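You operate a simulated robot arm through the tools that you are given. There is no shell and no other tool.

Carry out the task below with a simulated robot arm. There is one attempt and no reset: what you move stays moved.

JOB
Take the socket wrench from the top of the narrow bench and put it on the top of the flat trolley. Take the shim on the top of the narrow bench and put it away on the board on the roller table. Put the hollow stand on the top of the middle bench away on the shelf of the press. Take the can from the top of the blue tank and put it in the silver tray on the top of the carton bench. Stack the carton that says "Shims" from the top of the blue tank on top of the carton marked "Bushes". Take the valve on the top of the blue tank and put it away on the top of the steel stand. Put the funnel on the top of the small bench away on the top of the blue tank. Open the red bin lid. Do these in any order.

Only the result counts: the job must be done as asked and must still hold three seconds after the hand-in. Knocking over, shifting, dropping, spilling or breaking anything else fails it. A push-on lid holds only when it is set on centred and level and pressed home; a screw cap is set on level and turned clockwise until tight.

ROBOT AND FRAMES
A 6-joint arm with a two-finger gripper on a trunk, on a base that drives. Base frame: it is fixed to the floor where the robot stands at the start and does not move with it; the origin is under the middle of the robot, x ahead of it, y to its left, z up; the surface under the hand at the start is at about z = 74. Lengths are in cm, angles in degrees, forces in N, time in s.
With the tool pointing down near the work surface it reaches from about 42 to 84 cm from the robot's upright axis, wherever it stands. Its first joint turns from -166.0 to 166.0 degrees. Places, roughly: board on the roller table [-1400, 40, 90]; can [-525, -400, 75]; carton [-500, -425, 75]; funnel (13x10x8 cm) [-620, -180, 90]; hollow stand (13x13x6 cm) [-470, 280, 90]; red bin lid [210, -680, 100]; shelf of the press [-1550, 110, 80]; shim [75, 25, 75]; socket wrench [50, 0, 75]; top of the blue tank [-520, -420, 70]; top of the flat trolley [-150, 390, 70]; top of the steel stand [-650, 470, 70]; tray (43x22x5 cm) [-500, -800, 90]; valve [-475, -400, 75]. Payload 1.66 kg.
The TCP is the grasp point between the finger pads, 1.6 cm short of the fingertips. In the tool frame z runs along the fingers and y along their closing line. Largest opening 11.1 cm; the body of the gripper starts 10.4 cm behind the TCP.
Orientation is that of the tool frame in the base frame, as a unit quaternion [w, x, y, z]. With the fingers straight down and closing along the base's y, the tool's x points along the base's -x, its y along +y and its z along -z.

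CONTROLS
- The arm moves only by the tool send_rows. Its argument "motion" is a list of rows, each a list of 7 numbers: the shift along the tool's x, y, z in cm, then the turn, a rotation vector about the tool's x, y, z in rad, then the opening, from 0 (shut) to 1 (fully open). In form: [[dx, dy, dz, rx, ry, rz, hand], ...]. A call has 1 to 20 rows; each row is the pose to reach, as a shift and turn from the pose commanded when the call began, along the tool's axes at that moment. A row lasts 0.2 s, in which the tool goes at most 5 cm and 8.6 degrees; a call with a longer step from one row to the next is refused whole, and so is a gripper value outside its range. Where a pose cannot be reached the arm comes as near as it can. A force on the tool above 40 N (or 10 N above the force at the start of the call, whichever is more), or a blocked arm, ends the call early, and 0.2 s more pass. Each finger halts on what it meets, pressing with about 31 N; the grip force reading is that of the motor and also rises with nothing between the fingers. The clock runs only during rows and for 0.2 s after the last one: add rows that repeat a pose to give the fingers time. It gives the time, the measured TCP pose, the force on the tool (base axes), the opening and the grip force at its end, in the units of the frame above (readings bear some noise), with the torque about the TCP (base axes, N m) and any sound that the robot's microphone picked up.
- Cameras (640 x 400 px; columns grow to the right, rows downward): "scene" is now at [4.55, 15.58, 147.32]; the picture's right is [-0.23, -0.97, 0.00], its down [-0.78, 0.18, -0.60] and it looks along [0.58, -0.14, -0.80] (base axes); focal length 254 px, centre (320, 200). "wrist" rides on the gripper at [7, 1.4, -14.3] in the tool frame; the picture's right is [-0.19, 0.98, 0.00], its down [-0.87, -0.17, -0.47] and it looks along [-0.46, -0.09, 0.88] (tool axes); focal length 230 px, centre (320, 200). There is no depth. A picture from a camera that has moved, and an enlarged one, comes with that camera's place and axes in the base frame and with its lens. The place of the scene camera against the robot may be out by one fixed shift of up to 1.8 cm in any direction.
- camera(camera): a new picture of that camera. No time passes.
- lift_body(by): slides the trunk up (or, below 0, down) by that many cm; the arm and the scene camera ride with it, the base frame stays. It gives what a move gives, with no picture.
- steer(legs): drives the robot by 1 to 6 legs, each [ahead, left, turn to the left] in cm, cm and degrees, along the robot's own axes; the way and the turn of a leg run together, so that a leg with both is an arc; at most 150 cm and 180 degrees a leg. The arm and the cameras ride along, it lands a little off, and it stops where it bumps. It gives what a move gives.
- pan_tilt(pan, tilt): turns the head with the scene camera to pan (to the left, within 120 degrees either way) and tilt (down, from -29 to 69), counted from straight ahead of the robot. It gives what a move gives.
- inspect(camera, box): a new picture of the part [left, top, right, bottom] of that camera's present view, enlarged. No time passes.
- job_done(): hands the job in; it is judged then, once.

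Nothing tells you exact positions but the pictures and the camera data. Unless the task says otherwise, let go and move clear before handing in.

The tools are called after "Request:" as name(argument=value, ...) on one line, values as JSON. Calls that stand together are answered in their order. send_rows: Moves the arm, as the interface text tells. Its arguments: {"type":"object","properties":{"motion":{"type":"array"}},"required":["motion"]} The other tools are called the same way: lift_body (by) slides the trunk up or down; steer (legs) drives the base; pan_tilt (pan, tilt) turns the head that bears the scene camera; camera (camera) takes a picture; inspect (camera, box) takes an enlarged picture of a part of a camera's view; job_done () hands the job in.

At the start:

```text
time: 0.0
ee_pos: [48.29, 18.18, 99.08]
tcp_rot: [0.0, 0.0, 1.0, 0.0]
ft_force: [0.3, 0.7, 1.1]
torque: [0.0, -0.02, 0.0]
opening: 11.09
grasp_force: 0.0
trunk travel left (down, up): [-7.5, 51.5]
robot x, y, heading: [-0.05, -0.2, -0.2]
head pan, tilt: [-13.2, 53.5]
```

scene: 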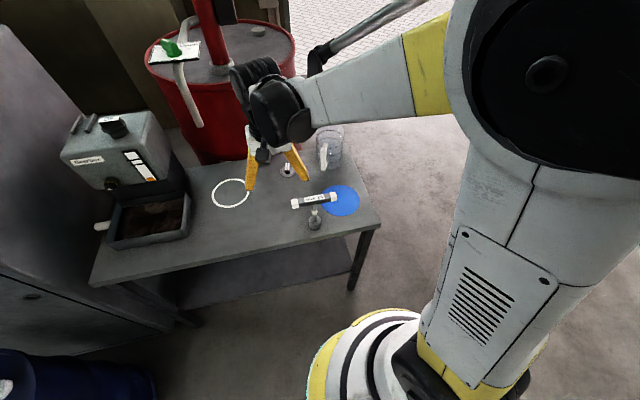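
wrist: 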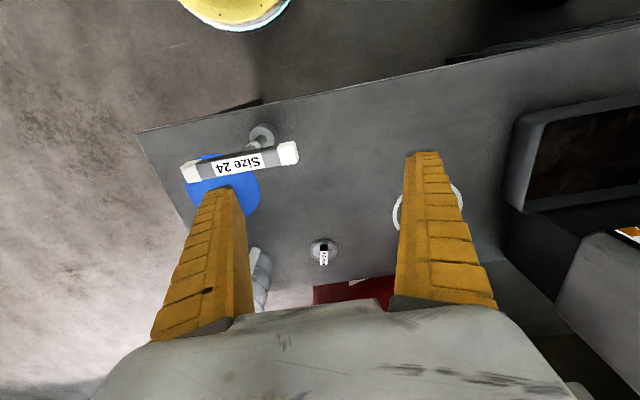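

I see the narrow bench ahead with a "Size 24" bar, a blue disc, a white ring, a small tagged item and a mug. I'll take enlarged looks before moving anything.

Request:
inspect(camera="scene", box=[190, 120, 390, 245])

Request:
inspect(camera="wrist", box=[130, 90, 370, 240])

Request:
inspect(camera="wrist", box=[220, 200, 420, 325])

```text
3.20 times, centred on (290, 182) of scene
camera zoom: at [4.55, 15.58, 147.32], right [-0.23, -0.97, 0.0], down [-0.78, 0.18, -0.6], along [0.58, -0.14, -0.8], focal length 812 px, centre (416, 256)
```

zoom: 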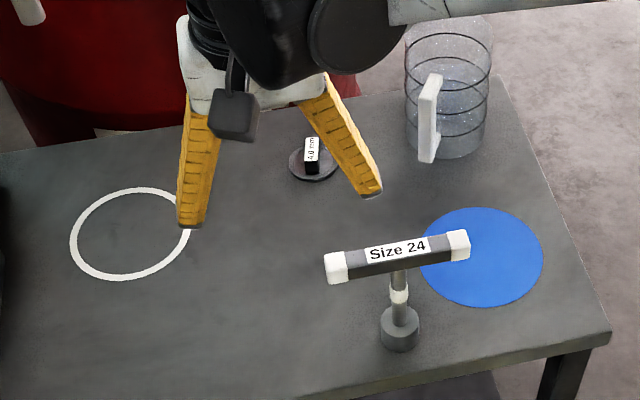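

```text
2.67 times, centred on (250, 165) of wrist
camera zoom: at [41.27, 19.56, 113.4], right [0.19, 0.98, 0.0], down [0.87, -0.17, 0.47], along [0.46, -0.09, -0.88], focal length 614 px, centre (507, 293)
```

zoom: 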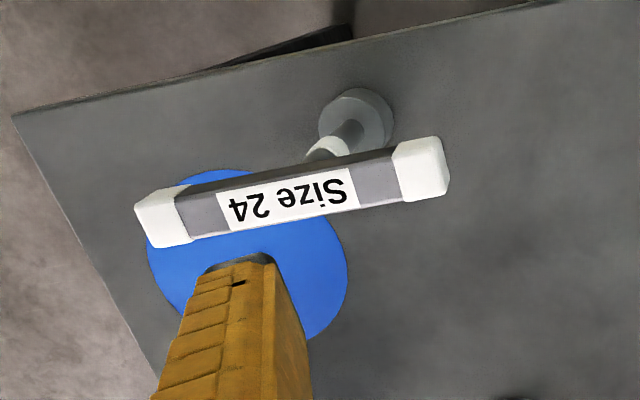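

```text
3.20 times, centred on (320, 262) of wrist
camera zoom: at [41.27, 19.56, 113.4], right [0.19, 0.98, 0.0], down [0.87, -0.17, 0.47], along [0.46, -0.09, -0.88], focal length 736 px, centre (320, 0)
```

zoom: 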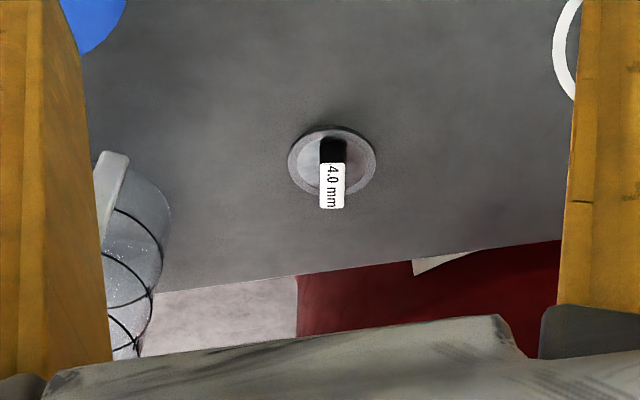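

I take the socket wrench to be a T-handle standing upright at about (48, 8.5), with its bar along y at z≈87. The shim, tagged 4.0 mm, is at about (73.5, 14). I'll look around the room with the head first to learn the layout.

Request:
pan_tilt(pan=60, tilt=15)

Request:
camera(camera="scene")

Request:
pan_tilt(pan=118, tilt=15)

Request:
camera(camera="scene")

Request:
pan_tilt(pan=-70, tilt=15)

Request:
camera(camera="scene")

Request:
pan_tilt(pan=-118, tilt=15)

Request:
camera(camera="scene")

```text
time: 1.4
ee_pos: [48.37, 18.13, 99.13]
tcp_rot: [0.0, 0.0, 1.0, -0.001]
ft_force: [-0.7, 0.2, 0.1]
torque: [0.0, -0.01, 0.0]
opening: 11.08
grasp_force: 0.0
trunk travel left (down, up): [-7.5, 51.5]
robot x, y, heading: [-0.22, -0.07, 0.1]
head pan, tilt: [60.0, 15.0]
```

```text
taken
camera scene: at [2.06, 25.35, 153.14], right [0.87, -0.5, 0.0], down [-0.13, -0.22, -0.97], along [0.48, 0.84, -0.26], focal length 254 px, centre (320, 200)
```

scene: 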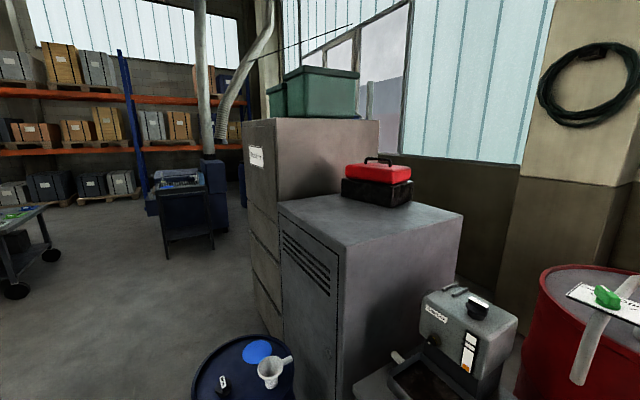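

```text
time: 2.7
ee_pos: [48.44, 18.23, 99.12]
tcp_rot: [0.001, -0.001, 1.0, 0.0]
ft_force: [0.7, -0.7, 0.0]
torque: [0.06, -0.01, -0.01]
opening: 11.1
grasp_force: 0.1
trunk travel left (down, up): [-7.5, 51.5]
robot x, y, heading: [-0.33, 0.33, 0.0]
head pan, tilt: [118.0, 15.0]
```

```text
taken
camera scene: at [-7.0, 25.51, 153.15], right [0.88, 0.47, 0.0], down [0.12, -0.23, -0.97], along [-0.45, 0.85, -0.26], focal length 254 px, centre (320, 200)
```

scene: 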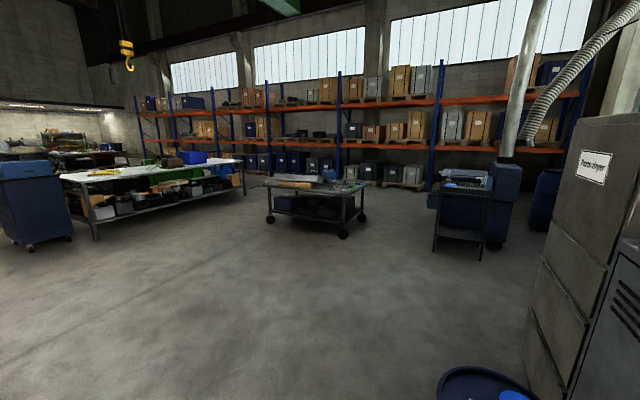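

```text
time: 5.5
ee_pos: [48.33, 18.16, 99.15]
tcp_rot: [0.0, 0.0, 1.0, 0.001]
ft_force: [1.0, 0.9, -0.2]
torque: [0.01, 0.03, 0.01]
opening: 11.1
grasp_force: 0.1
trunk travel left (down, up): [-7.5, 51.5]
robot x, y, heading: [-0.04, 0.01, -0.1]
head pan, tilt: [-70.0, 15.0]
```

```text
taken
camera scene: at [0.58, 8.48, 153.15], right [-0.94, -0.34, 0.0], down [-0.09, 0.24, -0.97], along [0.33, -0.91, -0.26], focal length 254 px, centre (320, 200)
```

scene: 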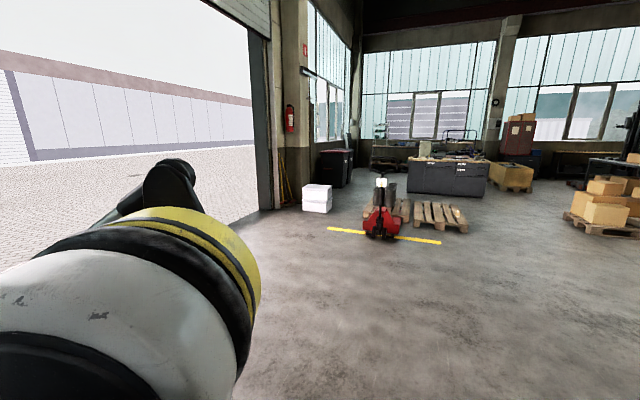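

```text
time: 6.7
ee_pos: [48.27, 18.15, 99.15]
tcp_rot: [-0.001, 0.0, 1.0, 0.0]
ft_force: [-0.8, -0.2, -0.4]
torque: [0.01, -0.01, 0.0]
opening: 11.08
grasp_force: 0.2
trunk travel left (down, up): [-7.5, 51.5]
robot x, y, heading: [-0.06, 0.03, 0.1]
head pan, tilt: [-118.0, 15.0]
```

```text
taken
camera scene: at [-7.0, 9.01, 153.15], right [-0.88, 0.47, 0.0], down [0.12, 0.23, -0.97], along [-0.45, -0.85, -0.26], focal length 254 px, centre (320, 200)
```

scene: 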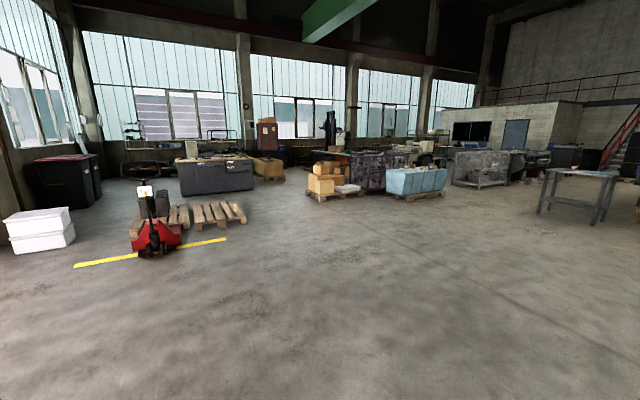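

The layout is clear: the trolley is to the left rear, and the blue tank and benches are to the right rear. Next I'll centre over the wrench and turn the fingers so they close along x, across the bar.

Request:
pan_tilt(pan=-13.2, tilt=53.5)

Request:
send_rows(motion=[[0, -0.9, 0, 0, 0, 0.1428, 1], [0, -1.8, 0, 0, 0, 0.2856, 1], [0, -2.7, 0, 0, 0, 0.4284, 1], [0, -3.6, 0, 0, 0, 0.5712, 1], [0, -4.5, 0, 0, 0, 0.714, 1], [0, -5.4, 0, 0, 0, 0.8568, 1], [0, -6.3, 0, 0, 0, 0.9996, 1], [0, -7.2, 0, 0, 0, 1.1424, 1], [0, -8.1, 0, 0, 0, 1.2852, 1], [0, -9.0, 0, 0, 0, 1.428, 1], [0, -9.7, 0, 0, 0, 1.5708, 1], [0, -9.7, 0, 0, 0, 1.5708, 1]])

Request:
camera(camera="wrist")

Request:
camera(camera="scene")

```text
time: 8.5
ee_pos: [48.23, 18.24, 99.04]
tcp_rot: [0.0, 0.0, 1.0, 0.0]
ft_force: [-0.4, 0.1, -1.0]
torque: [-0.01, 0.01, 0.0]
opening: 11.12
grasp_force: 0.0
trunk travel left (down, up): [-7.5, 51.5]
robot x, y, heading: [-0.1, -0.06, 0.1]
head pan, tilt: [-13.2, 53.5]
```

```text
time: 11.1
ee_pos: [48.24, 8.44, 99.02]
tcp_rot: [0.0, 0.707, 0.707, 0.0]
ft_force: [-0.2, 0.3, -0.3]
torque: [0.0, 0.0, 0.04]
opening: 11.09
grasp_force: 0.1
trunk travel left (down, up): [-7.5, 51.5]
robot x, y, heading: [-0.13, 0.27, -0.0]
head pan, tilt: [-13.2, 53.5]
```

```text
taken
camera wrist: at [49.56, 15.42, 113.35], right [0.98, -0.19, 0.0], down [-0.17, -0.87, 0.47], along [-0.09, -0.46, -0.88], focal length 230 px, centre (320, 200)
```

wrist: 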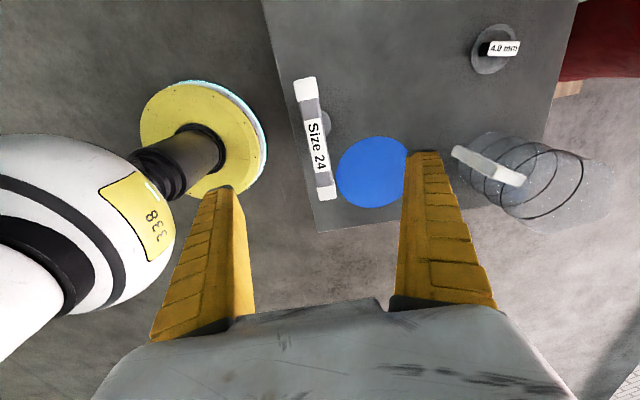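

```text
taken
camera scene: at [4.55, 15.57, 147.31], right [-0.23, -0.97, 0.0], down [-0.78, 0.18, -0.59], along [0.58, -0.14, -0.8], focal length 254 px, centre (320, 200)
```

scene: 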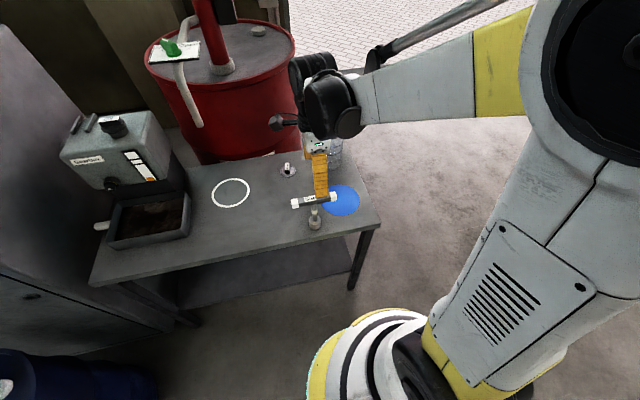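

The wrench bar sits between the fingers with the tool above it. I'll zoom in to pin down the bar's height and centre.

Request:
inspect(camera="wrist", box=[240, 60, 400, 220])

Request:
inspect(camera="scene", box=[260, 140, 380, 240])

```text
2.50 times, centred on (320, 140) of wrist
camera zoom: at [49.56, 15.42, 113.35], right [0.98, -0.19, 0.0], down [-0.17, -0.87, 0.47], along [-0.09, -0.46, -0.88], focal length 575 px, centre (320, 350)
```

zoom: 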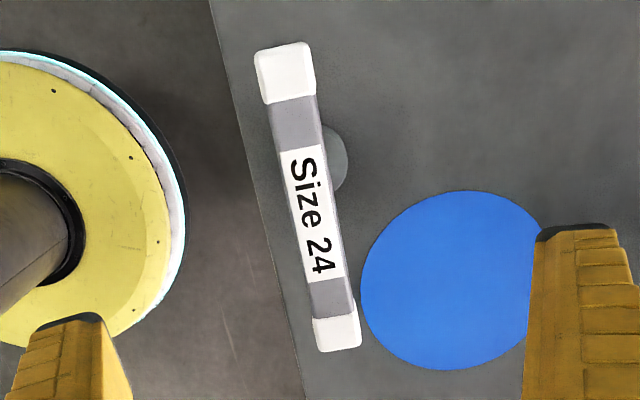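

```text
4.00 times, centred on (320, 190) of scene
camera zoom: at [4.55, 15.57, 147.31], right [-0.23, -0.97, 0.0], down [-0.78, 0.18, -0.59], along [0.58, -0.14, -0.8], focal length 1015 px, centre (320, 240)
```

zoom: 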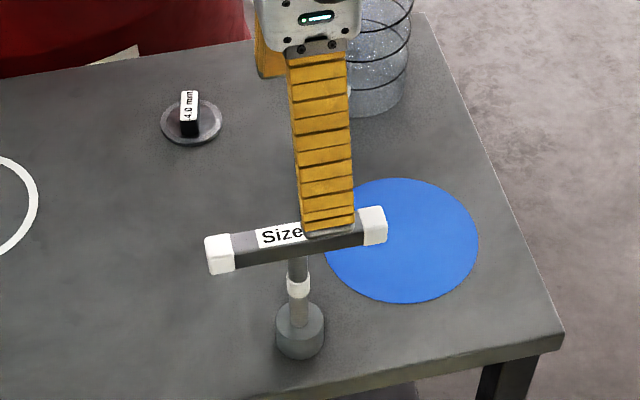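

The bar top is at z≈89, its centre is at about (48.1, 9.2), and it runs along y. I'll descend 11 cm and grip it at the middle.

Request:
send_rows(motion=[[0.8, -0.1, 3.5, 0, 0, 0, 1], [0.8, -0.1, 7, 0, 0, 0, 1], [0.8, -0.1, 9.5, 0, 0, 0, 1], [0.8, -0.1, 11, 0, 0, 0, 1], [0.8, -0.1, 11, 0, 0, 0, 0.6], [0.8, -0.1, 11, 0, 0, 0, 0.3], [0.8, -0.1, 11, 0, 0, 0, 0], [0.8, -0.1, 11, 0, 0, 0, 0], [0.8, -0.1, 11, 0, 0, 0, 0]])

Request:
inspect(camera="scene", box=[260, 140, 380, 240])

Request:
camera(camera="wrist")

```text
time: 13.1
ee_pos: [48.03, 9.13, 88.11]
tcp_rot: [0.0, 0.707, 0.707, 0.0]
ft_force: [-0.9, 0.1, 7.7]
torque: [0.0, 0.03, -0.01]
opening: 1.64
grasp_force: 31.4
trunk travel left (down, up): [-7.5, 51.5]
robot x, y, heading: [-0.09, 0.33, 0.1]
head pan, tilt: [-13.2, 53.5]
```

```text
4.00 times, centred on (320, 190) of scene
camera zoom: at [4.48, 15.57, 147.32], right [-0.23, -0.97, 0.0], down [-0.78, 0.18, -0.6], along [0.58, -0.14, -0.8], focal length 1015 px, centre (320, 240)
```

zoom: 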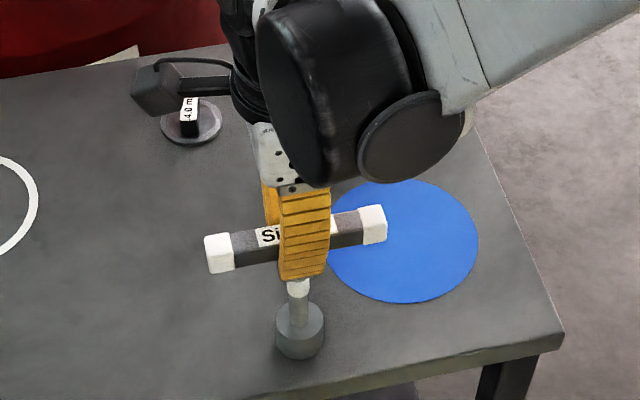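

```text
taken
camera wrist: at [49.45, 16.17, 102.46], right [0.98, -0.19, 0.0], down [-0.17, -0.87, 0.47], along [-0.09, -0.46, -0.88], focal length 230 px, centre (320, 200)
```

wrist: 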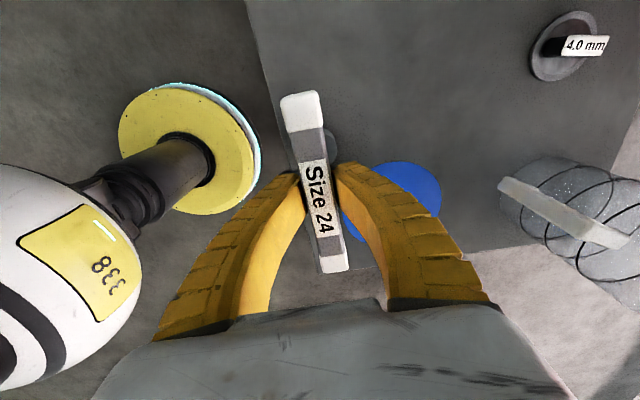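

The bar is gripped at 1.64 cm opening. I'll lift it straight up and check the hold.

Request:
send_rows(motion=[[0, 0, -2, 0, 0, 0, 0], [0, 0, -5, 0, 0, 0, 0], [0, 0, -9, 0, 0, 0, 0], [0, 0, -13, 0, 0, 0, 0], [0, 0, -16, 0, 0, 0, 0], [0, 0, -16, 0, 0, 0, 0]])

Request:
camera(camera="scene")

```text
time: 14.5
ee_pos: [48.27, 9.24, 103.95]
tcp_rot: [0.0, 0.707, 0.707, 0.0]
ft_force: [-0.8, -0.2, -2.8]
torque: [0.02, -0.01, -0.01]
opening: 1.29
grasp_force: 31.1
trunk travel left (down, up): [-7.5, 51.5]
robot x, y, heading: [0.01, 0.39, 0.3]
head pan, tilt: [-13.2, 53.5]
```

```text
taken
camera scene: at [4.57, 15.58, 147.31], right [-0.23, -0.97, 0.0], down [-0.78, 0.18, -0.59], along [0.58, -0.14, -0.8], focal length 254 px, centre (320, 200)
```

scene: 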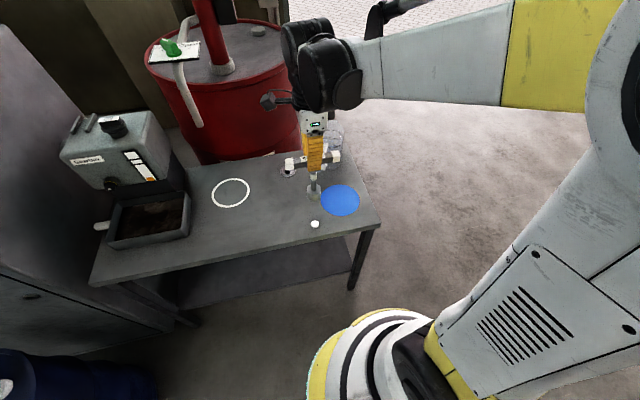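

The wrench came up, but the opening reading changed and a small white spot shows where it stood. I'll zoom in to see what both are.

Request:
inspect(camera="scene", box=[260, 130, 380, 240])

Request:
inspect(camera="wrist", box=[240, 60, 400, 300])

```text
3.64 times, centred on (320, 185) of scene
camera zoom: at [4.57, 15.58, 147.31], right [-0.23, -0.97, 0.0], down [-0.78, 0.18, -0.59], along [0.58, -0.14, -0.8], focal length 923 px, centre (320, 254)
```

zoom: 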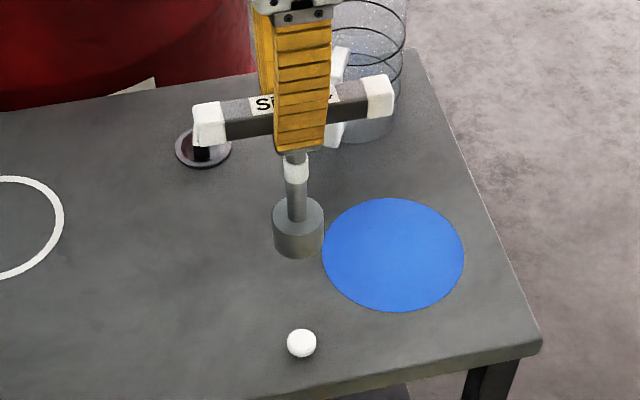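

```text
1.67 times, centred on (320, 180) of wrist
camera zoom: at [49.54, 16.17, 118.37], right [0.98, -0.19, 0.0], down [-0.17, -0.87, 0.47], along [-0.09, -0.46, -0.88], focal length 384 px, centre (320, 233)
```

zoom: 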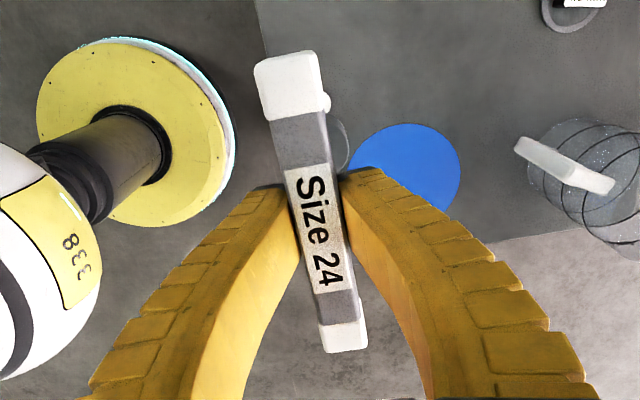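

A small white ball or button stood under the socket and stays on the bench, and the wrench hasn't slipped in the grip. I'll back off, turn left toward the trolley and look.

Request:
steer(legs=[[-70, 0, 0], [0, 0, 103]])

Request:
pan_tilt(pan=0, tilt=20)

Request:
camera(camera="scene")

```text
time: 22.7
ee_pos: [-91.15, 45.08, 103.96]
tcp_rot: [0.0, -0.109, 0.994, 0.0]
ft_force: [-0.7, -0.8, -3.2]
torque: [0.01, 0.0, 0.01]
opening: 1.26
grasp_force: 31.0
trunk travel left (down, up): [-7.5, 51.5]
robot x, y, heading: [-71.68, -0.05, 102.3]
head pan, tilt: [-13.2, 53.5]
```

```text
time: 23.7
ee_pos: [-91.14, 45.01, 103.96]
tcp_rot: [0.0, -0.109, 0.994, 0.0]
ft_force: [0.4, 0.8, -2.9]
torque: [0.01, 0.03, -0.03]
opening: 1.28
grasp_force: 30.7
trunk travel left (down, up): [-7.5, 51.5]
robot x, y, heading: [-71.91, 0.14, 102.8]
head pan, tilt: [0.0, 20.0]
```

```text
taken
camera scene: at [-92.48, 1.26, 152.32], right [0.98, 0.22, 0.0], down [0.07, -0.33, -0.94], along [-0.2, 0.92, -0.34], focal length 254 px, centre (320, 200)
```

scene: 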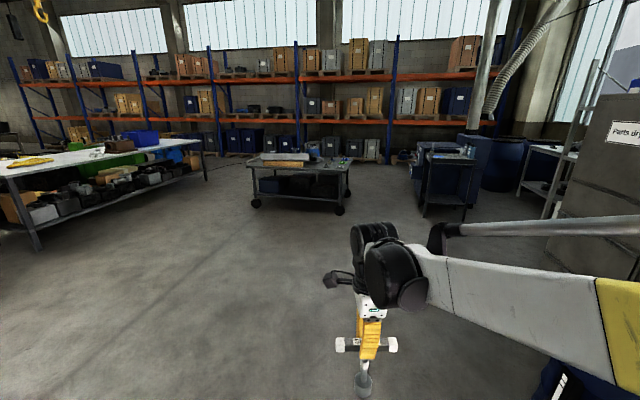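

The trolley is ahead, spanning roughly x −290 to −135 at y≈360–430. I'll zoom on its top to find free space.

Request:
inspect(camera="scene", box=[230, 130, 390, 230])

Request:
inspect(camera="scene", box=[390, 130, 490, 230])

```text
4.00 times, centred on (310, 180) of scene
camera zoom: at [-92.48, 1.26, 152.32], right [0.98, 0.22, 0.0], down [0.07, -0.33, -0.94], along [-0.2, 0.92, -0.34], focal length 1015 px, centre (360, 280)
```

zoom: 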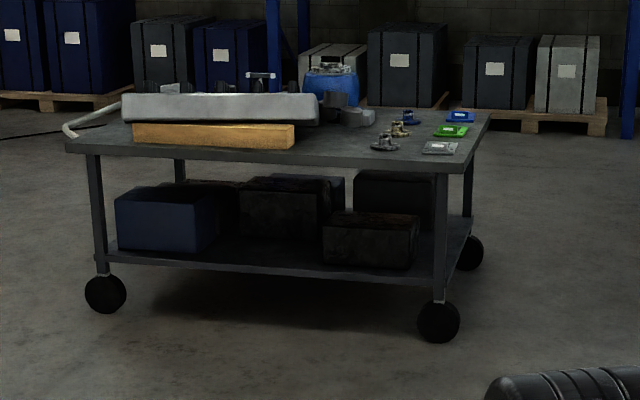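

```text
4.00 times, centred on (440, 180) of scene
camera zoom: at [-92.48, 1.26, 152.32], right [0.98, 0.22, 0.0], down [0.07, -0.33, -0.94], along [-0.2, 0.92, -0.34], focal length 1015 px, centre (-160, 280)
```

zoom: 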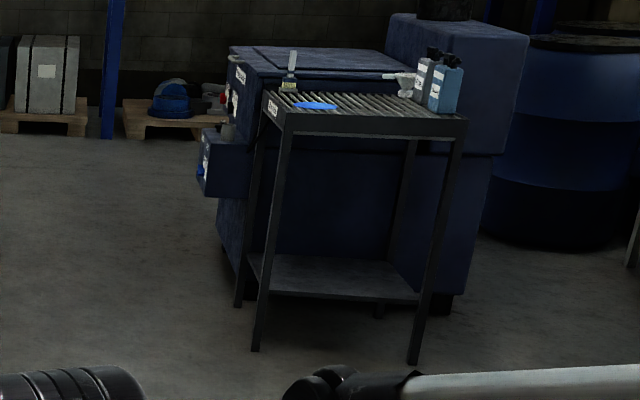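

The trolley top carries a pipe, a plank, coloured cards and small parts toward its right end. I'll drive closer to see it from above.

Request:
steer(legs=[[0, 0, 2.5], [150, 0, 0], [100, 0, 0], [0, 0, -15]])

Request:
pan_tilt(pan=0, tilt=35)

Request:
camera(camera="scene")

```text
time: 37.3
ee_pos: [-135.18, 294.13, 104.01]
tcp_rot: [-0.001, 0.023, 1.0, 0.0]
ft_force: [0.0, -0.7, -2.9]
torque: [-0.01, 0.02, -0.03]
opening: 1.27
grasp_force: 30.9
trunk travel left (down, up): [-7.5, 51.5]
robot x, y, heading: [-128.3, 245.18, 87.1]
head pan, tilt: [0.0, 20.0]
```

```text
time: 38.1
ee_pos: [-135.19, 294.16, 104.13]
tcp_rot: [0.001, 0.023, 1.0, 0.0]
ft_force: [0.6, 0.2, -2.4]
torque: [0.02, 0.03, -0.01]
opening: 1.27
grasp_force: 30.4
trunk travel left (down, up): [-7.5, 51.5]
robot x, y, heading: [-128.22, 245.62, 87.5]
head pan, tilt: [0.0, 35.0]
```

```text
taken
camera scene: at [-147.58, 251.46, 149.95], right [1.0, -0.05, 0.0], down [-0.03, -0.57, -0.82], along [0.04, 0.82, -0.57], focal length 254 px, centre (320, 200)
```

scene: 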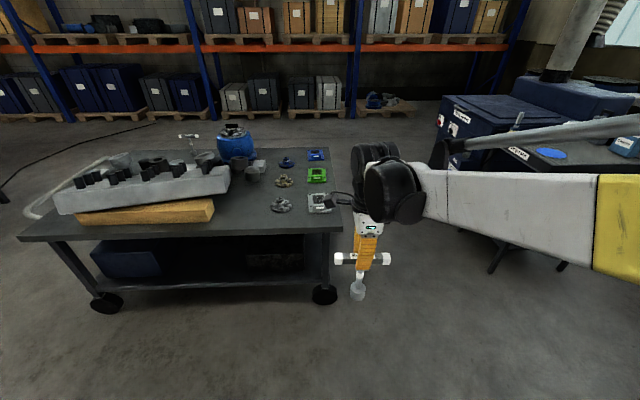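

The trolley's right front corner is at about (−133, 339). I'll zoom on the right-hand area with the cards and fittings.

Request:
inspect(camera="scene", box=[150, 110, 360, 250])

Request:
inspect(camera="scene", box=[240, 140, 350, 225])

```text
2.86 times, centred on (255, 180) of scene
camera zoom: at [-147.58, 251.46, 149.95], right [1.0, -0.05, 0.0], down [-0.03, -0.57, -0.82], along [0.04, 0.82, -0.57], focal length 725 px, centre (506, 257)
```

zoom: 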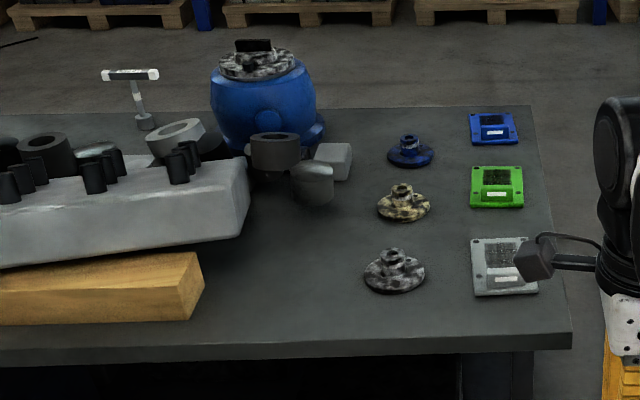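

```text
4.71 times, centred on (295, 182) of scene
camera zoom: at [-147.58, 251.46, 149.95], right [1.0, -0.05, 0.0], down [-0.03, -0.57, -0.82], along [0.04, 0.82, -0.57], focal length 1194 px, centre (438, 282)
```

zoom: 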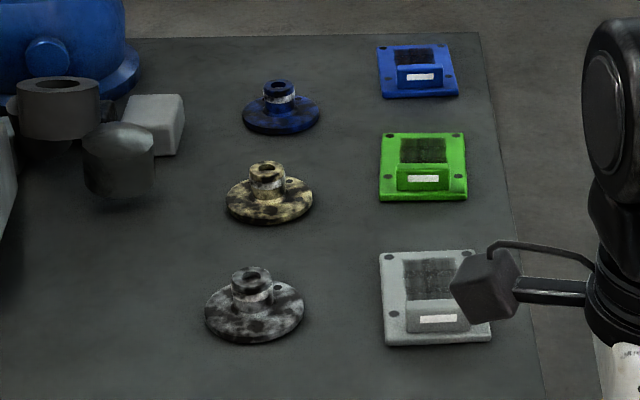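

Free space lies between the plank's end (x≈−197) and the grey flange (x≈−170). I'll take (−182, 357) as the spot for the wrench and drive up alongside.

Request:
steer(legs=[[0, 45, 0], [49, 0, 0]])

Request:
pan_tilt(pan=-10, tilt=50)

Request:
camera(camera="scene")

Request:
camera(camera="wrist")

```text
time: 43.3
ee_pos: [-177.21, 344.87, 104.01]
tcp_rot: [0.0, 0.024, 1.0, 0.001]
ft_force: [-0.8, 0.2, -3.1]
torque: [-0.02, 0.06, 0.0]
opening: 1.3
grasp_force: 30.7
trunk travel left (down, up): [-7.5, 51.5]
robot x, y, heading: [-170.48, 296.04, 87.4]
head pan, tilt: [0.0, 35.0]
```

```text
time: 44.0
ee_pos: [-177.23, 344.82, 103.95]
tcp_rot: [0.0, 0.024, 1.0, -0.001]
ft_force: [-0.2, 0.1, -2.5]
torque: [-0.05, 0.0, 0.01]
opening: 1.27
grasp_force: 31.4
trunk travel left (down, up): [-7.5, 51.5]
robot x, y, heading: [-170.04, 295.87, 87.6]
head pan, tilt: [-10.0, 50.0]
```

```text
taken
camera scene: at [-188.32, 300.89, 147.78], right [0.98, -0.22, 0.0], down [-0.17, -0.75, -0.64], along [0.14, 0.63, -0.77], focal length 254 px, centre (320, 200)
```

scene: 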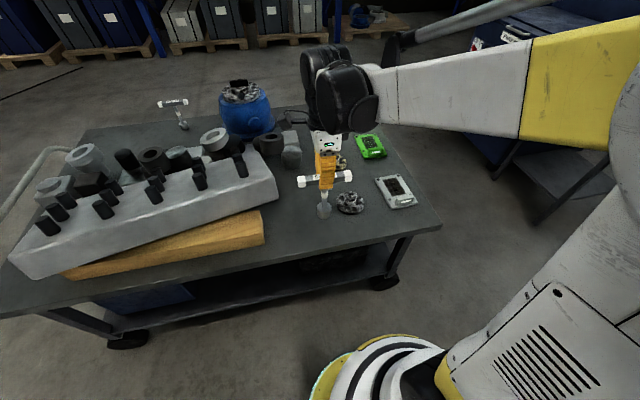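

```text
taken
camera wrist: at [-184.1, 346.5, 118.34], right [0.24, 0.97, 0.0], down [0.86, -0.21, 0.47], along [0.46, -0.11, -0.88], focal length 230 px, centre (320, 200)
```

wrist: 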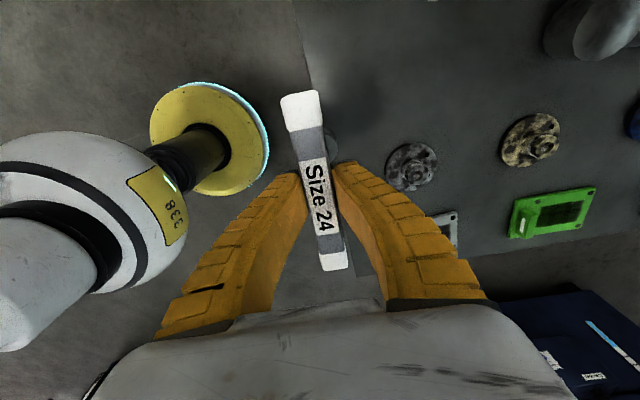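

The wrench hangs clear and the front edge of the trolley is at y≈344.5. I'll move it to about (−178, 358) and lower it to just above the top.

Request:
send_rows(motion=[[0.4, 3.5, 0, 0, 0, 0, 0], [0.8, 7, 0, 0, 0, 0, 0], [1.2, 10.5, 0, 0, 0, 0, 0], [1.43, 13.1, 1, 0, 0, 0, 0], [1.43, 13.1, 5, 0, 0, 0, 0], [1.43, 13.1, 9, 0, 0, 0, 0], [1.43, 13.1, 13, 0, 0, 0, 0], [1.43, 13.1, 16, 0, 0, 0, 0], [1.43, 13.1, 17.5, 0, 0, 0, 0], [1.43, 13.1, 17.5, 0, 0, 0, 0]])

Request:
camera(camera="scene")

Request:
inspect(camera="scene", box=[240, 100, 420, 240])

```text
time: 46.2
ee_pos: [-178.06, 357.74, 86.56]
tcp_rot: [0.0, 0.024, 1.0, 0.0]
ft_force: [-0.4, 0.5, -3.0]
torque: [0.0, 0.01, -0.02]
opening: 1.28
grasp_force: 30.9
trunk travel left (down, up): [-7.5, 51.5]
robot x, y, heading: [-170.26, 296.19, 87.0]
head pan, tilt: [-10.0, 50.0]
```

```text
taken
camera scene: at [-188.32, 300.89, 147.77], right [0.98, -0.22, 0.0], down [-0.17, -0.75, -0.64], along [0.14, 0.63, -0.77], focal length 254 px, centre (320, 200)
```

scene: 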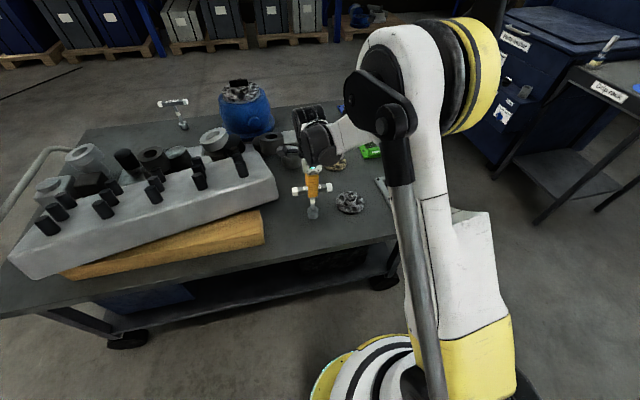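

```text
2.86 times, centred on (330, 170) of scene
camera zoom: at [-188.32, 300.89, 147.77], right [0.98, -0.22, 0.0], down [-0.17, -0.75, -0.64], along [0.14, 0.63, -0.77], focal length 725 px, centre (291, 286)
```

zoom: 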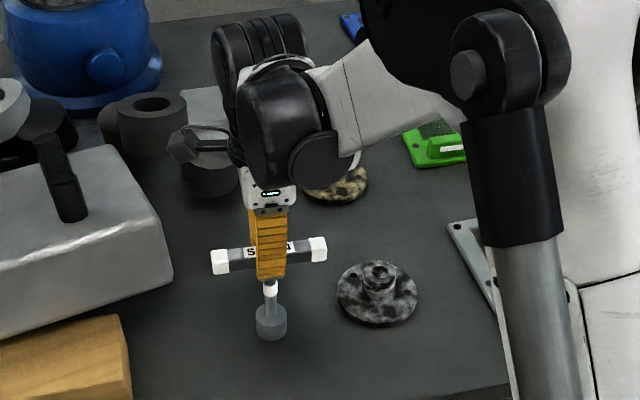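

The socket is a couple of cm above a clear patch. I'll lower it in small steps until it touches.

Request:
send_rows(motion=[[0, 0, 0.5, 0, 0, 0, 0], [0, 0, 1.0, 0, 0, 0, 0], [0, 0, 1.4, 0, 0, 0, 0], [0, 0, 1.7, 0, 0, 0, 0], [0, 0, 1.9, 0, 0, 0, 0], [0, 0, 1.9, 0, 0, 0, 0]])

```text
time: 47.6
ee_pos: [-177.99, 357.99, 84.6]
tcp_rot: [0.0, 0.025, 1.0, 0.0]
ft_force: [-0.5, 0.1, -3.9]
torque: [-0.02, 0.02, 0.0]
opening: 1.28
grasp_force: 31.0
trunk travel left (down, up): [-7.5, 51.5]
robot x, y, heading: [-170.22, 296.28, 87.4]
head pan, tilt: [-10.0, 50.0]
```

Request:
send_rows(motion=[[0, 0, 0.2, 0, 0, 0, 0], [0, 0, 0.4, 0, 0, 0, 0], [0, 0, 0.5, 0, 0, 0, 0], [0, 0, 0.5, 0, 0, 0, 0]])

Request:
inspect(camera="scene", box=[280, 150, 340, 230])

```text
time: 48.6
ee_pos: [-178.04, 357.87, 84.09]
tcp_rot: [0.0, 0.024, 1.0, 0.0]
ft_force: [-2.9, 2.4, 11.2]
torque: [-0.01, 0.21, 0.01]
opening: 1.76
grasp_force: 30.9
trunk travel left (down, up): [-7.5, 51.5]
robot x, y, heading: [-170.49, 296.09, 87.7]
head pan, tilt: [-10.0, 50.0]
```

```text
5.00 times, centred on (310, 190) of scene
camera zoom: at [-188.33, 300.8, 147.78], right [0.98, -0.22, 0.0], down [-0.17, -0.75, -0.64], along [0.14, 0.63, -0.77], focal length 1269 px, centre (370, 250)
```

zoom: 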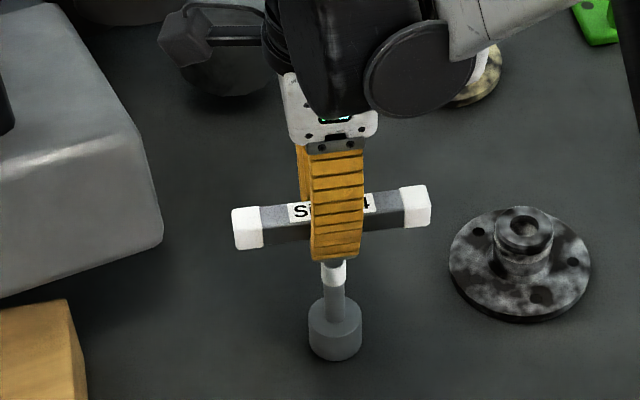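

The reading shows 11 N of contact at z = 84.1, so the socket stands on the top. I'll open the fingers and rise straight up.

Request:
send_rows(motion=[[0, 0, -0.1, 0, 0, 0, 0], [0, 0, -0.1, 0, 0, 0, 0.15], [0, 0, -0.1, 0, 0, 0, 0.3], [0, 0, -0.1, 0, 0, 0, 0.5], [0, 0, -0.1, 0, 0, 0, 0.6], [0, 0, -0.1, 0, 0, 0, 0.6], [0, 0, -3, 0, 0, 0, 0.6], [0, 0, -7, 0, 0, 0, 0.6], [0, 0, -12, 0, 0, 0, 0.6], [0, 0, -17, 0, 0, 0, 0.6], [0, 0, -20, 0, 0, 0, 0.6]])

Request:
camera(camera="scene")

```text
time: 51.0
ee_pos: [-177.92, 358.04, 104.15]
tcp_rot: [0.0, 0.024, 1.0, 0.0]
ft_force: [-0.1, -0.1, -0.4]
torque: [-0.01, -0.02, -0.01]
opening: 6.85
grasp_force: 1.4
trunk travel left (down, up): [-7.5, 51.5]
robot x, y, heading: [-170.34, 295.44, 87.1]
head pan, tilt: [-10.0, 50.0]
```

```text
taken
camera scene: at [-188.31, 300.85, 147.77], right [0.98, -0.22, 0.0], down [-0.17, -0.75, -0.64], along [0.14, 0.63, -0.77], focal length 254 px, centre (320, 200)
```

scene: 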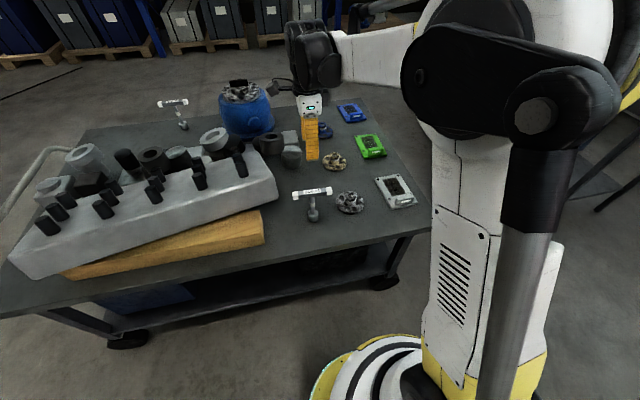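

The wrench stands upright on the trolley, so that step is done. I'll retract the arm and drive back to the narrow bench for the shim.

Request:
send_rows(motion=[[0, -4, 0, 0, 0, 0, 0.6], [0, -8, 0, 0, 0, 0, 0.6], [0, -12, 0, 0, 0, 0, 0.6], [0, -13, 0, 0, 0, 0, 0.6]])

Request:
steer(legs=[[-60, 0, 0], [0, 0, -87.3], [0, -120, 0], [0, -116, 0], [100, 0, 0]])

Request:
pan_tilt(pan=0, tilt=30)

Request:
camera(camera="scene")

```text
time: 52.0
ee_pos: [-178.6, 344.98, 104.09]
tcp_rot: [-0.001, 0.024, 1.0, 0.001]
ft_force: [-0.4, -0.3, 0.3]
torque: [0.01, 0.02, 0.02]
opening: 6.85
grasp_force: 1.7
trunk travel left (down, up): [-7.5, 51.5]
robot x, y, heading: [-170.73, 296.18, 87.2]
head pan, tilt: [-10.0, 50.0]
```

```text
time: 75.1
ee_pos: [-30.1, 10.28, 104.05]
tcp_rot: [0.0, 0.71, 0.704, 0.0]
ft_force: [-0.1, -0.1, -0.7]
torque: [0.02, 0.02, 0.02]
opening: 6.8
grasp_force: 1.3
trunk travel left (down, up): [-7.5, 51.5]
robot x, y, heading: [-78.57, 0.24, -0.5]
head pan, tilt: [-10.0, 50.0]
```

```text
time: 75.9
ee_pos: [-30.17, 10.37, 104.03]
tcp_rot: [-0.001, 0.711, 0.703, 0.0]
ft_force: [0.4, 0.0, -0.5]
torque: [-0.06, 0.04, 0.0]
opening: 6.86
grasp_force: 0.8
trunk travel left (down, up): [-7.5, 51.5]
robot x, y, heading: [-78.56, -0.17, -1.0]
head pan, tilt: [0.0, 30.0]
```

```text
taken
camera scene: at [-72.14, 17.34, 150.72], right [-0.01, -1.0, 0.0], down [-0.5, 0.01, -0.87], along [0.87, -0.01, -0.5], focal length 254 px, centre (320, 200)
```

scene: 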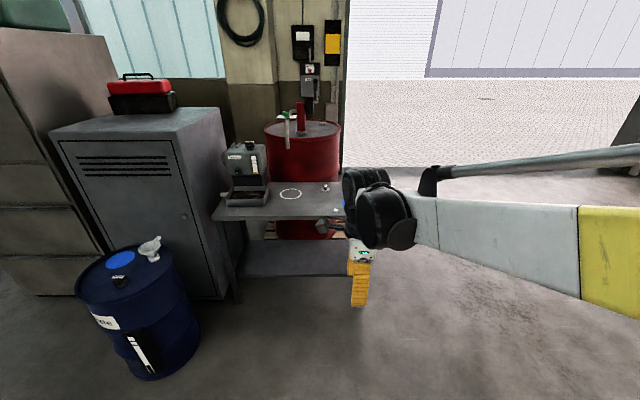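

The bench is straight ahead, so I'll drive up to it and look closely at the shim's handle.

Request:
steer(legs=[[78, 0, 0.8]])

Request:
pan_tilt(pan=-5, tilt=50)

Request:
camera(camera="scene")

Request:
camera(camera="wrist")

```text
time: 80.1
ee_pos: [47.16, 10.55, 103.93]
tcp_rot: [0.0, 0.707, 0.707, 0.0]
ft_force: [0.2, -0.6, 0.2]
torque: [0.01, 0.01, 0.02]
opening: 6.83
grasp_force: 0.9
trunk travel left (down, up): [-7.5, 51.5]
robot x, y, heading: [-1.46, -0.4, -0.1]
head pan, tilt: [0.0, 30.0]
```

```text
time: 80.9
ee_pos: [47.18, 10.5, 104.03]
tcp_rot: [-0.001, 0.706, 0.708, 0.0]
ft_force: [-0.1, 0.1, 0.9]
torque: [-0.03, -0.01, -0.03]
opening: 6.84
grasp_force: 1.1
trunk travel left (down, up): [-7.5, 51.5]
robot x, y, heading: [-1.13, 0.05, 0.2]
head pan, tilt: [-5.0, 50.0]
```

```text
taken
camera scene: at [3.86, 16.44, 147.78], right [-0.09, -1.0, 0.0], down [-0.76, 0.07, -0.64], along [0.64, -0.05, -0.77], focal length 254 px, centre (320, 200)
```

scene: 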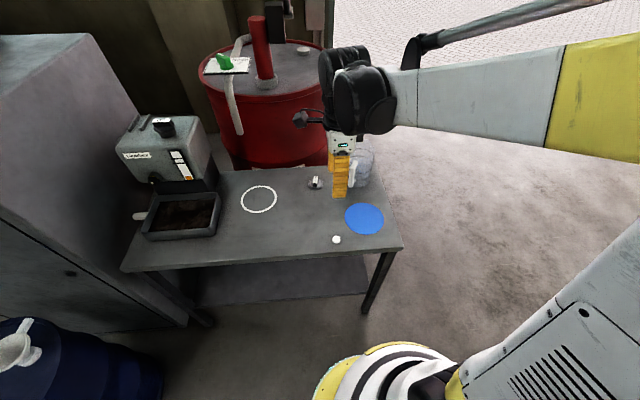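

```text
taken
camera wrist: at [48.55, 17.54, 118.36], right [0.98, -0.19, 0.0], down [-0.17, -0.87, 0.47], along [-0.09, -0.46, -0.88], focal length 230 px, centre (320, 200)
```

wrist: 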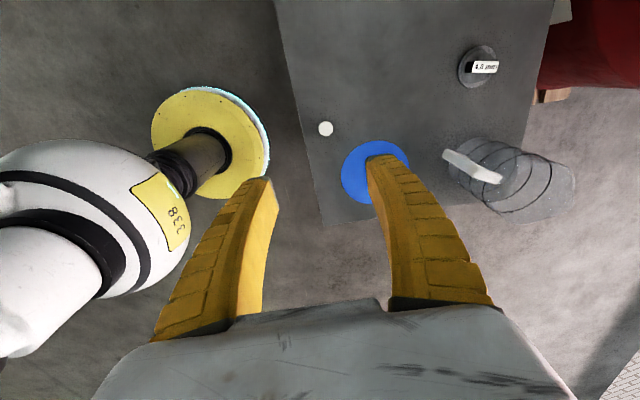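

Request:
inspect(camera="wrist", box=[440, 30, 520, 100])

Request:
inspect(camera="scene", box=[290, 150, 390, 250])

```text
5.71 times, centred on (480, 65) of wrist
camera zoom: at [48.55, 17.54, 118.36], right [0.98, -0.19, 0.0], down [-0.17, -0.87, 0.47], along [-0.09, -0.46, -0.88], focal length 1315 px, centre (-594, 971)
```

zoom: 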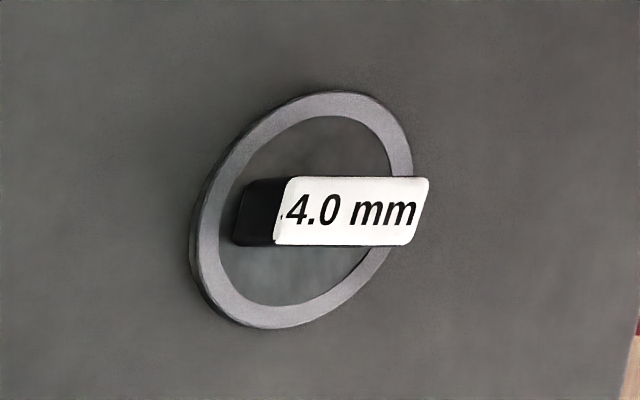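

```text
4.00 times, centred on (340, 200) of scene
camera zoom: at [3.86, 16.44, 147.78], right [-0.09, -1.0, 0.0], down [-0.76, 0.07, -0.64], along [0.64, -0.05, -0.77], focal length 1015 px, centre (240, 200)
```

zoom: 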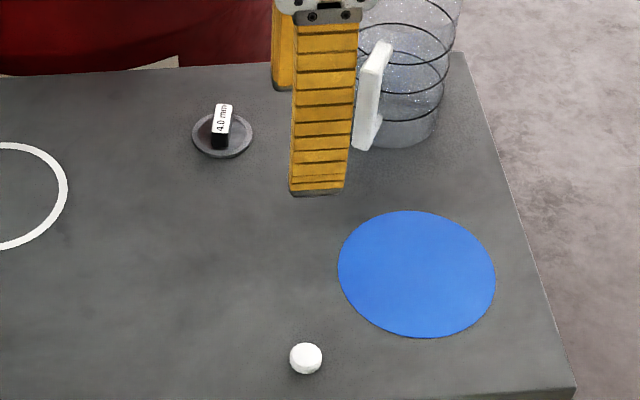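

The shim is a ring with a low block handle, about 3.7 cm along x, 1.7 cm along y and topped at z≈76.5. Its centre is at about (74.5, 14.2). I'll turn the fingers to close along y and hover above it.

Request:
send_rows(motion=[[0.3, 2, 0, 0, 0, -0.1428, 0.6], [0.6, 4, 0, 0, 0, -0.2856, 0.6], [0.9, 6.5, 0, 0, 0, -0.4284, 0.6], [1.3, 9, 0, 0, 0, -0.5712, 0.6], [1.6, 11.5, 0, 0, 0, -0.714, 0.6], [2.0, 14, 0, 0, 0, -0.8568, 0.6], [2.4, 16.5, 0, 0, 0, -0.9996, 0.6], [2.7, 19, 0, 0, 0, -1.1424, 0.6], [3.0, 22, 0, 0, 0, -1.2852, 0.6], [3.3, 25, 0, 0, 0, -1.428, 0.6], [3.65, 27.3, 2, 0, 0, -1.5708, 0.6], [3.65, 27.3, 6, 0, 0, -1.5708, 0.6], [3.65, 27.3, 10, 0, 0, -1.5708, 0.6], [3.65, 27.3, 14, 0, 0, -1.5708, 0.6], [3.65, 27.3, 16, 0, 0, -1.5708, 0.6], [3.65, 27.3, 16, 0, 0, -1.5708, 0.6]])

Request:
camera(camera="wrist")

Request:
inspect(camera="scene", box=[270, 120, 390, 220])

```text
time: 84.3
ee_pos: [74.47, 14.17, 87.96]
tcp_rot: [0.0, 0.001, 1.0, 0.0]
ft_force: [0.4, -0.5, -0.6]
torque: [0.0, 0.01, 0.0]
opening: 6.84
grasp_force: 1.8
trunk travel left (down, up): [-7.5, 51.5]
robot x, y, heading: [-1.02, -0.3, 0.1]
head pan, tilt: [-5.0, 50.0]
```

```text
taken
camera wrist: at [67.5, 15.61, 102.35], right [0.19, 0.98, 0.0], down [0.87, -0.17, 0.47], along [0.46, -0.09, -0.88], focal length 230 px, centre (320, 200)
```

wrist: 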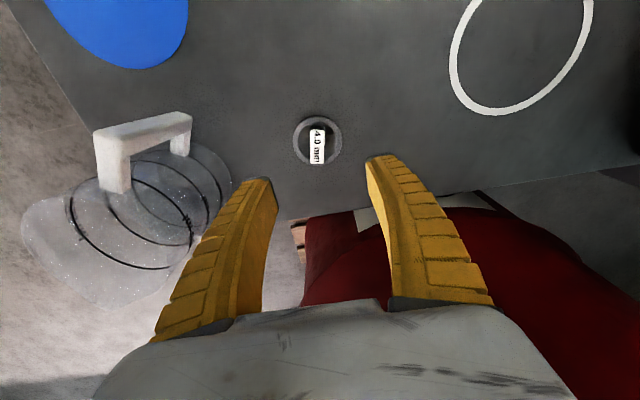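

```text
4.00 times, centred on (330, 170) of scene
camera zoom: at [3.86, 16.44, 147.77], right [-0.09, -1.0, 0.0], down [-0.76, 0.07, -0.64], along [0.64, -0.05, -0.77], focal length 1015 px, centre (280, 320)
```

zoom: 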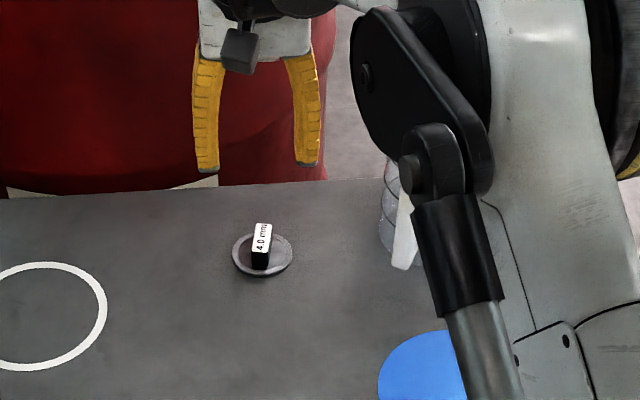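

Request:
inspect(camera="wrist", box=[280, 105, 360, 175])

```text
5.71 times, centred on (320, 140) of wrist
camera zoom: at [67.5, 15.61, 102.35], right [0.19, 0.98, 0.0], down [0.87, -0.17, 0.47], along [0.46, -0.09, -0.88], focal length 1315 px, centre (320, 543)
```

zoom: 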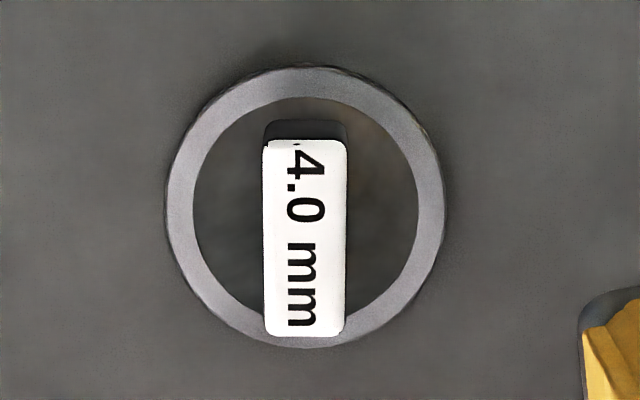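

The shim's centre refines to (74.2, 14.0) with its top at z≈76.6. I'll descend so the fingertips stop just above the ring and close on the handle.

Request:
send_rows(motion=[[0.2, -0.15, 4, 0, 0, 0, 0.6], [0.27, -0.17, 8, 0, 0, 0, 0.6], [0.27, -0.17, 10.5, 0, 0, 0, 0.6], [0.27, -0.17, 11.5, 0, 0, 0, 0.6], [0.27, -0.17, 11.5, 0, 0, 0, 0.4], [0.27, -0.17, 11.5, 0, 0, 0, 0.2], [0.27, -0.17, 11.5, 0, 0, 0, 0], [0.27, -0.17, 11.5, 0, 0, 0, 0], [0.27, -0.17, 11.5, 0, 0, 0, 0]])

Request:
inspect(camera="wrist", box=[240, 80, 400, 220])

```text
time: 86.3
ee_pos: [74.06, 14.01, 76.48]
tcp_rot: [0.0, -0.001, 1.0, -0.001]
ft_force: [2.4, 0.3, 6.9]
torque: [0.0, -0.07, -0.05]
opening: 1.27
grasp_force: 31.0
trunk travel left (down, up): [-7.5, 51.5]
robot x, y, heading: [-1.11, -0.5, -0.1]
head pan, tilt: [-5.0, 50.0]
```

```text
2.86 times, centred on (320, 150) of wrist
camera zoom: at [67.17, 15.36, 90.82], right [0.19, 0.98, 0.0], down [0.87, -0.17, 0.47], along [0.46, -0.09, -0.88], focal length 657 px, centre (320, 343)
```

zoom: 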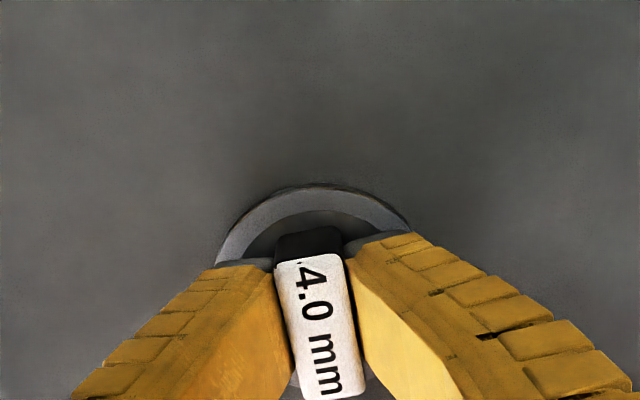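

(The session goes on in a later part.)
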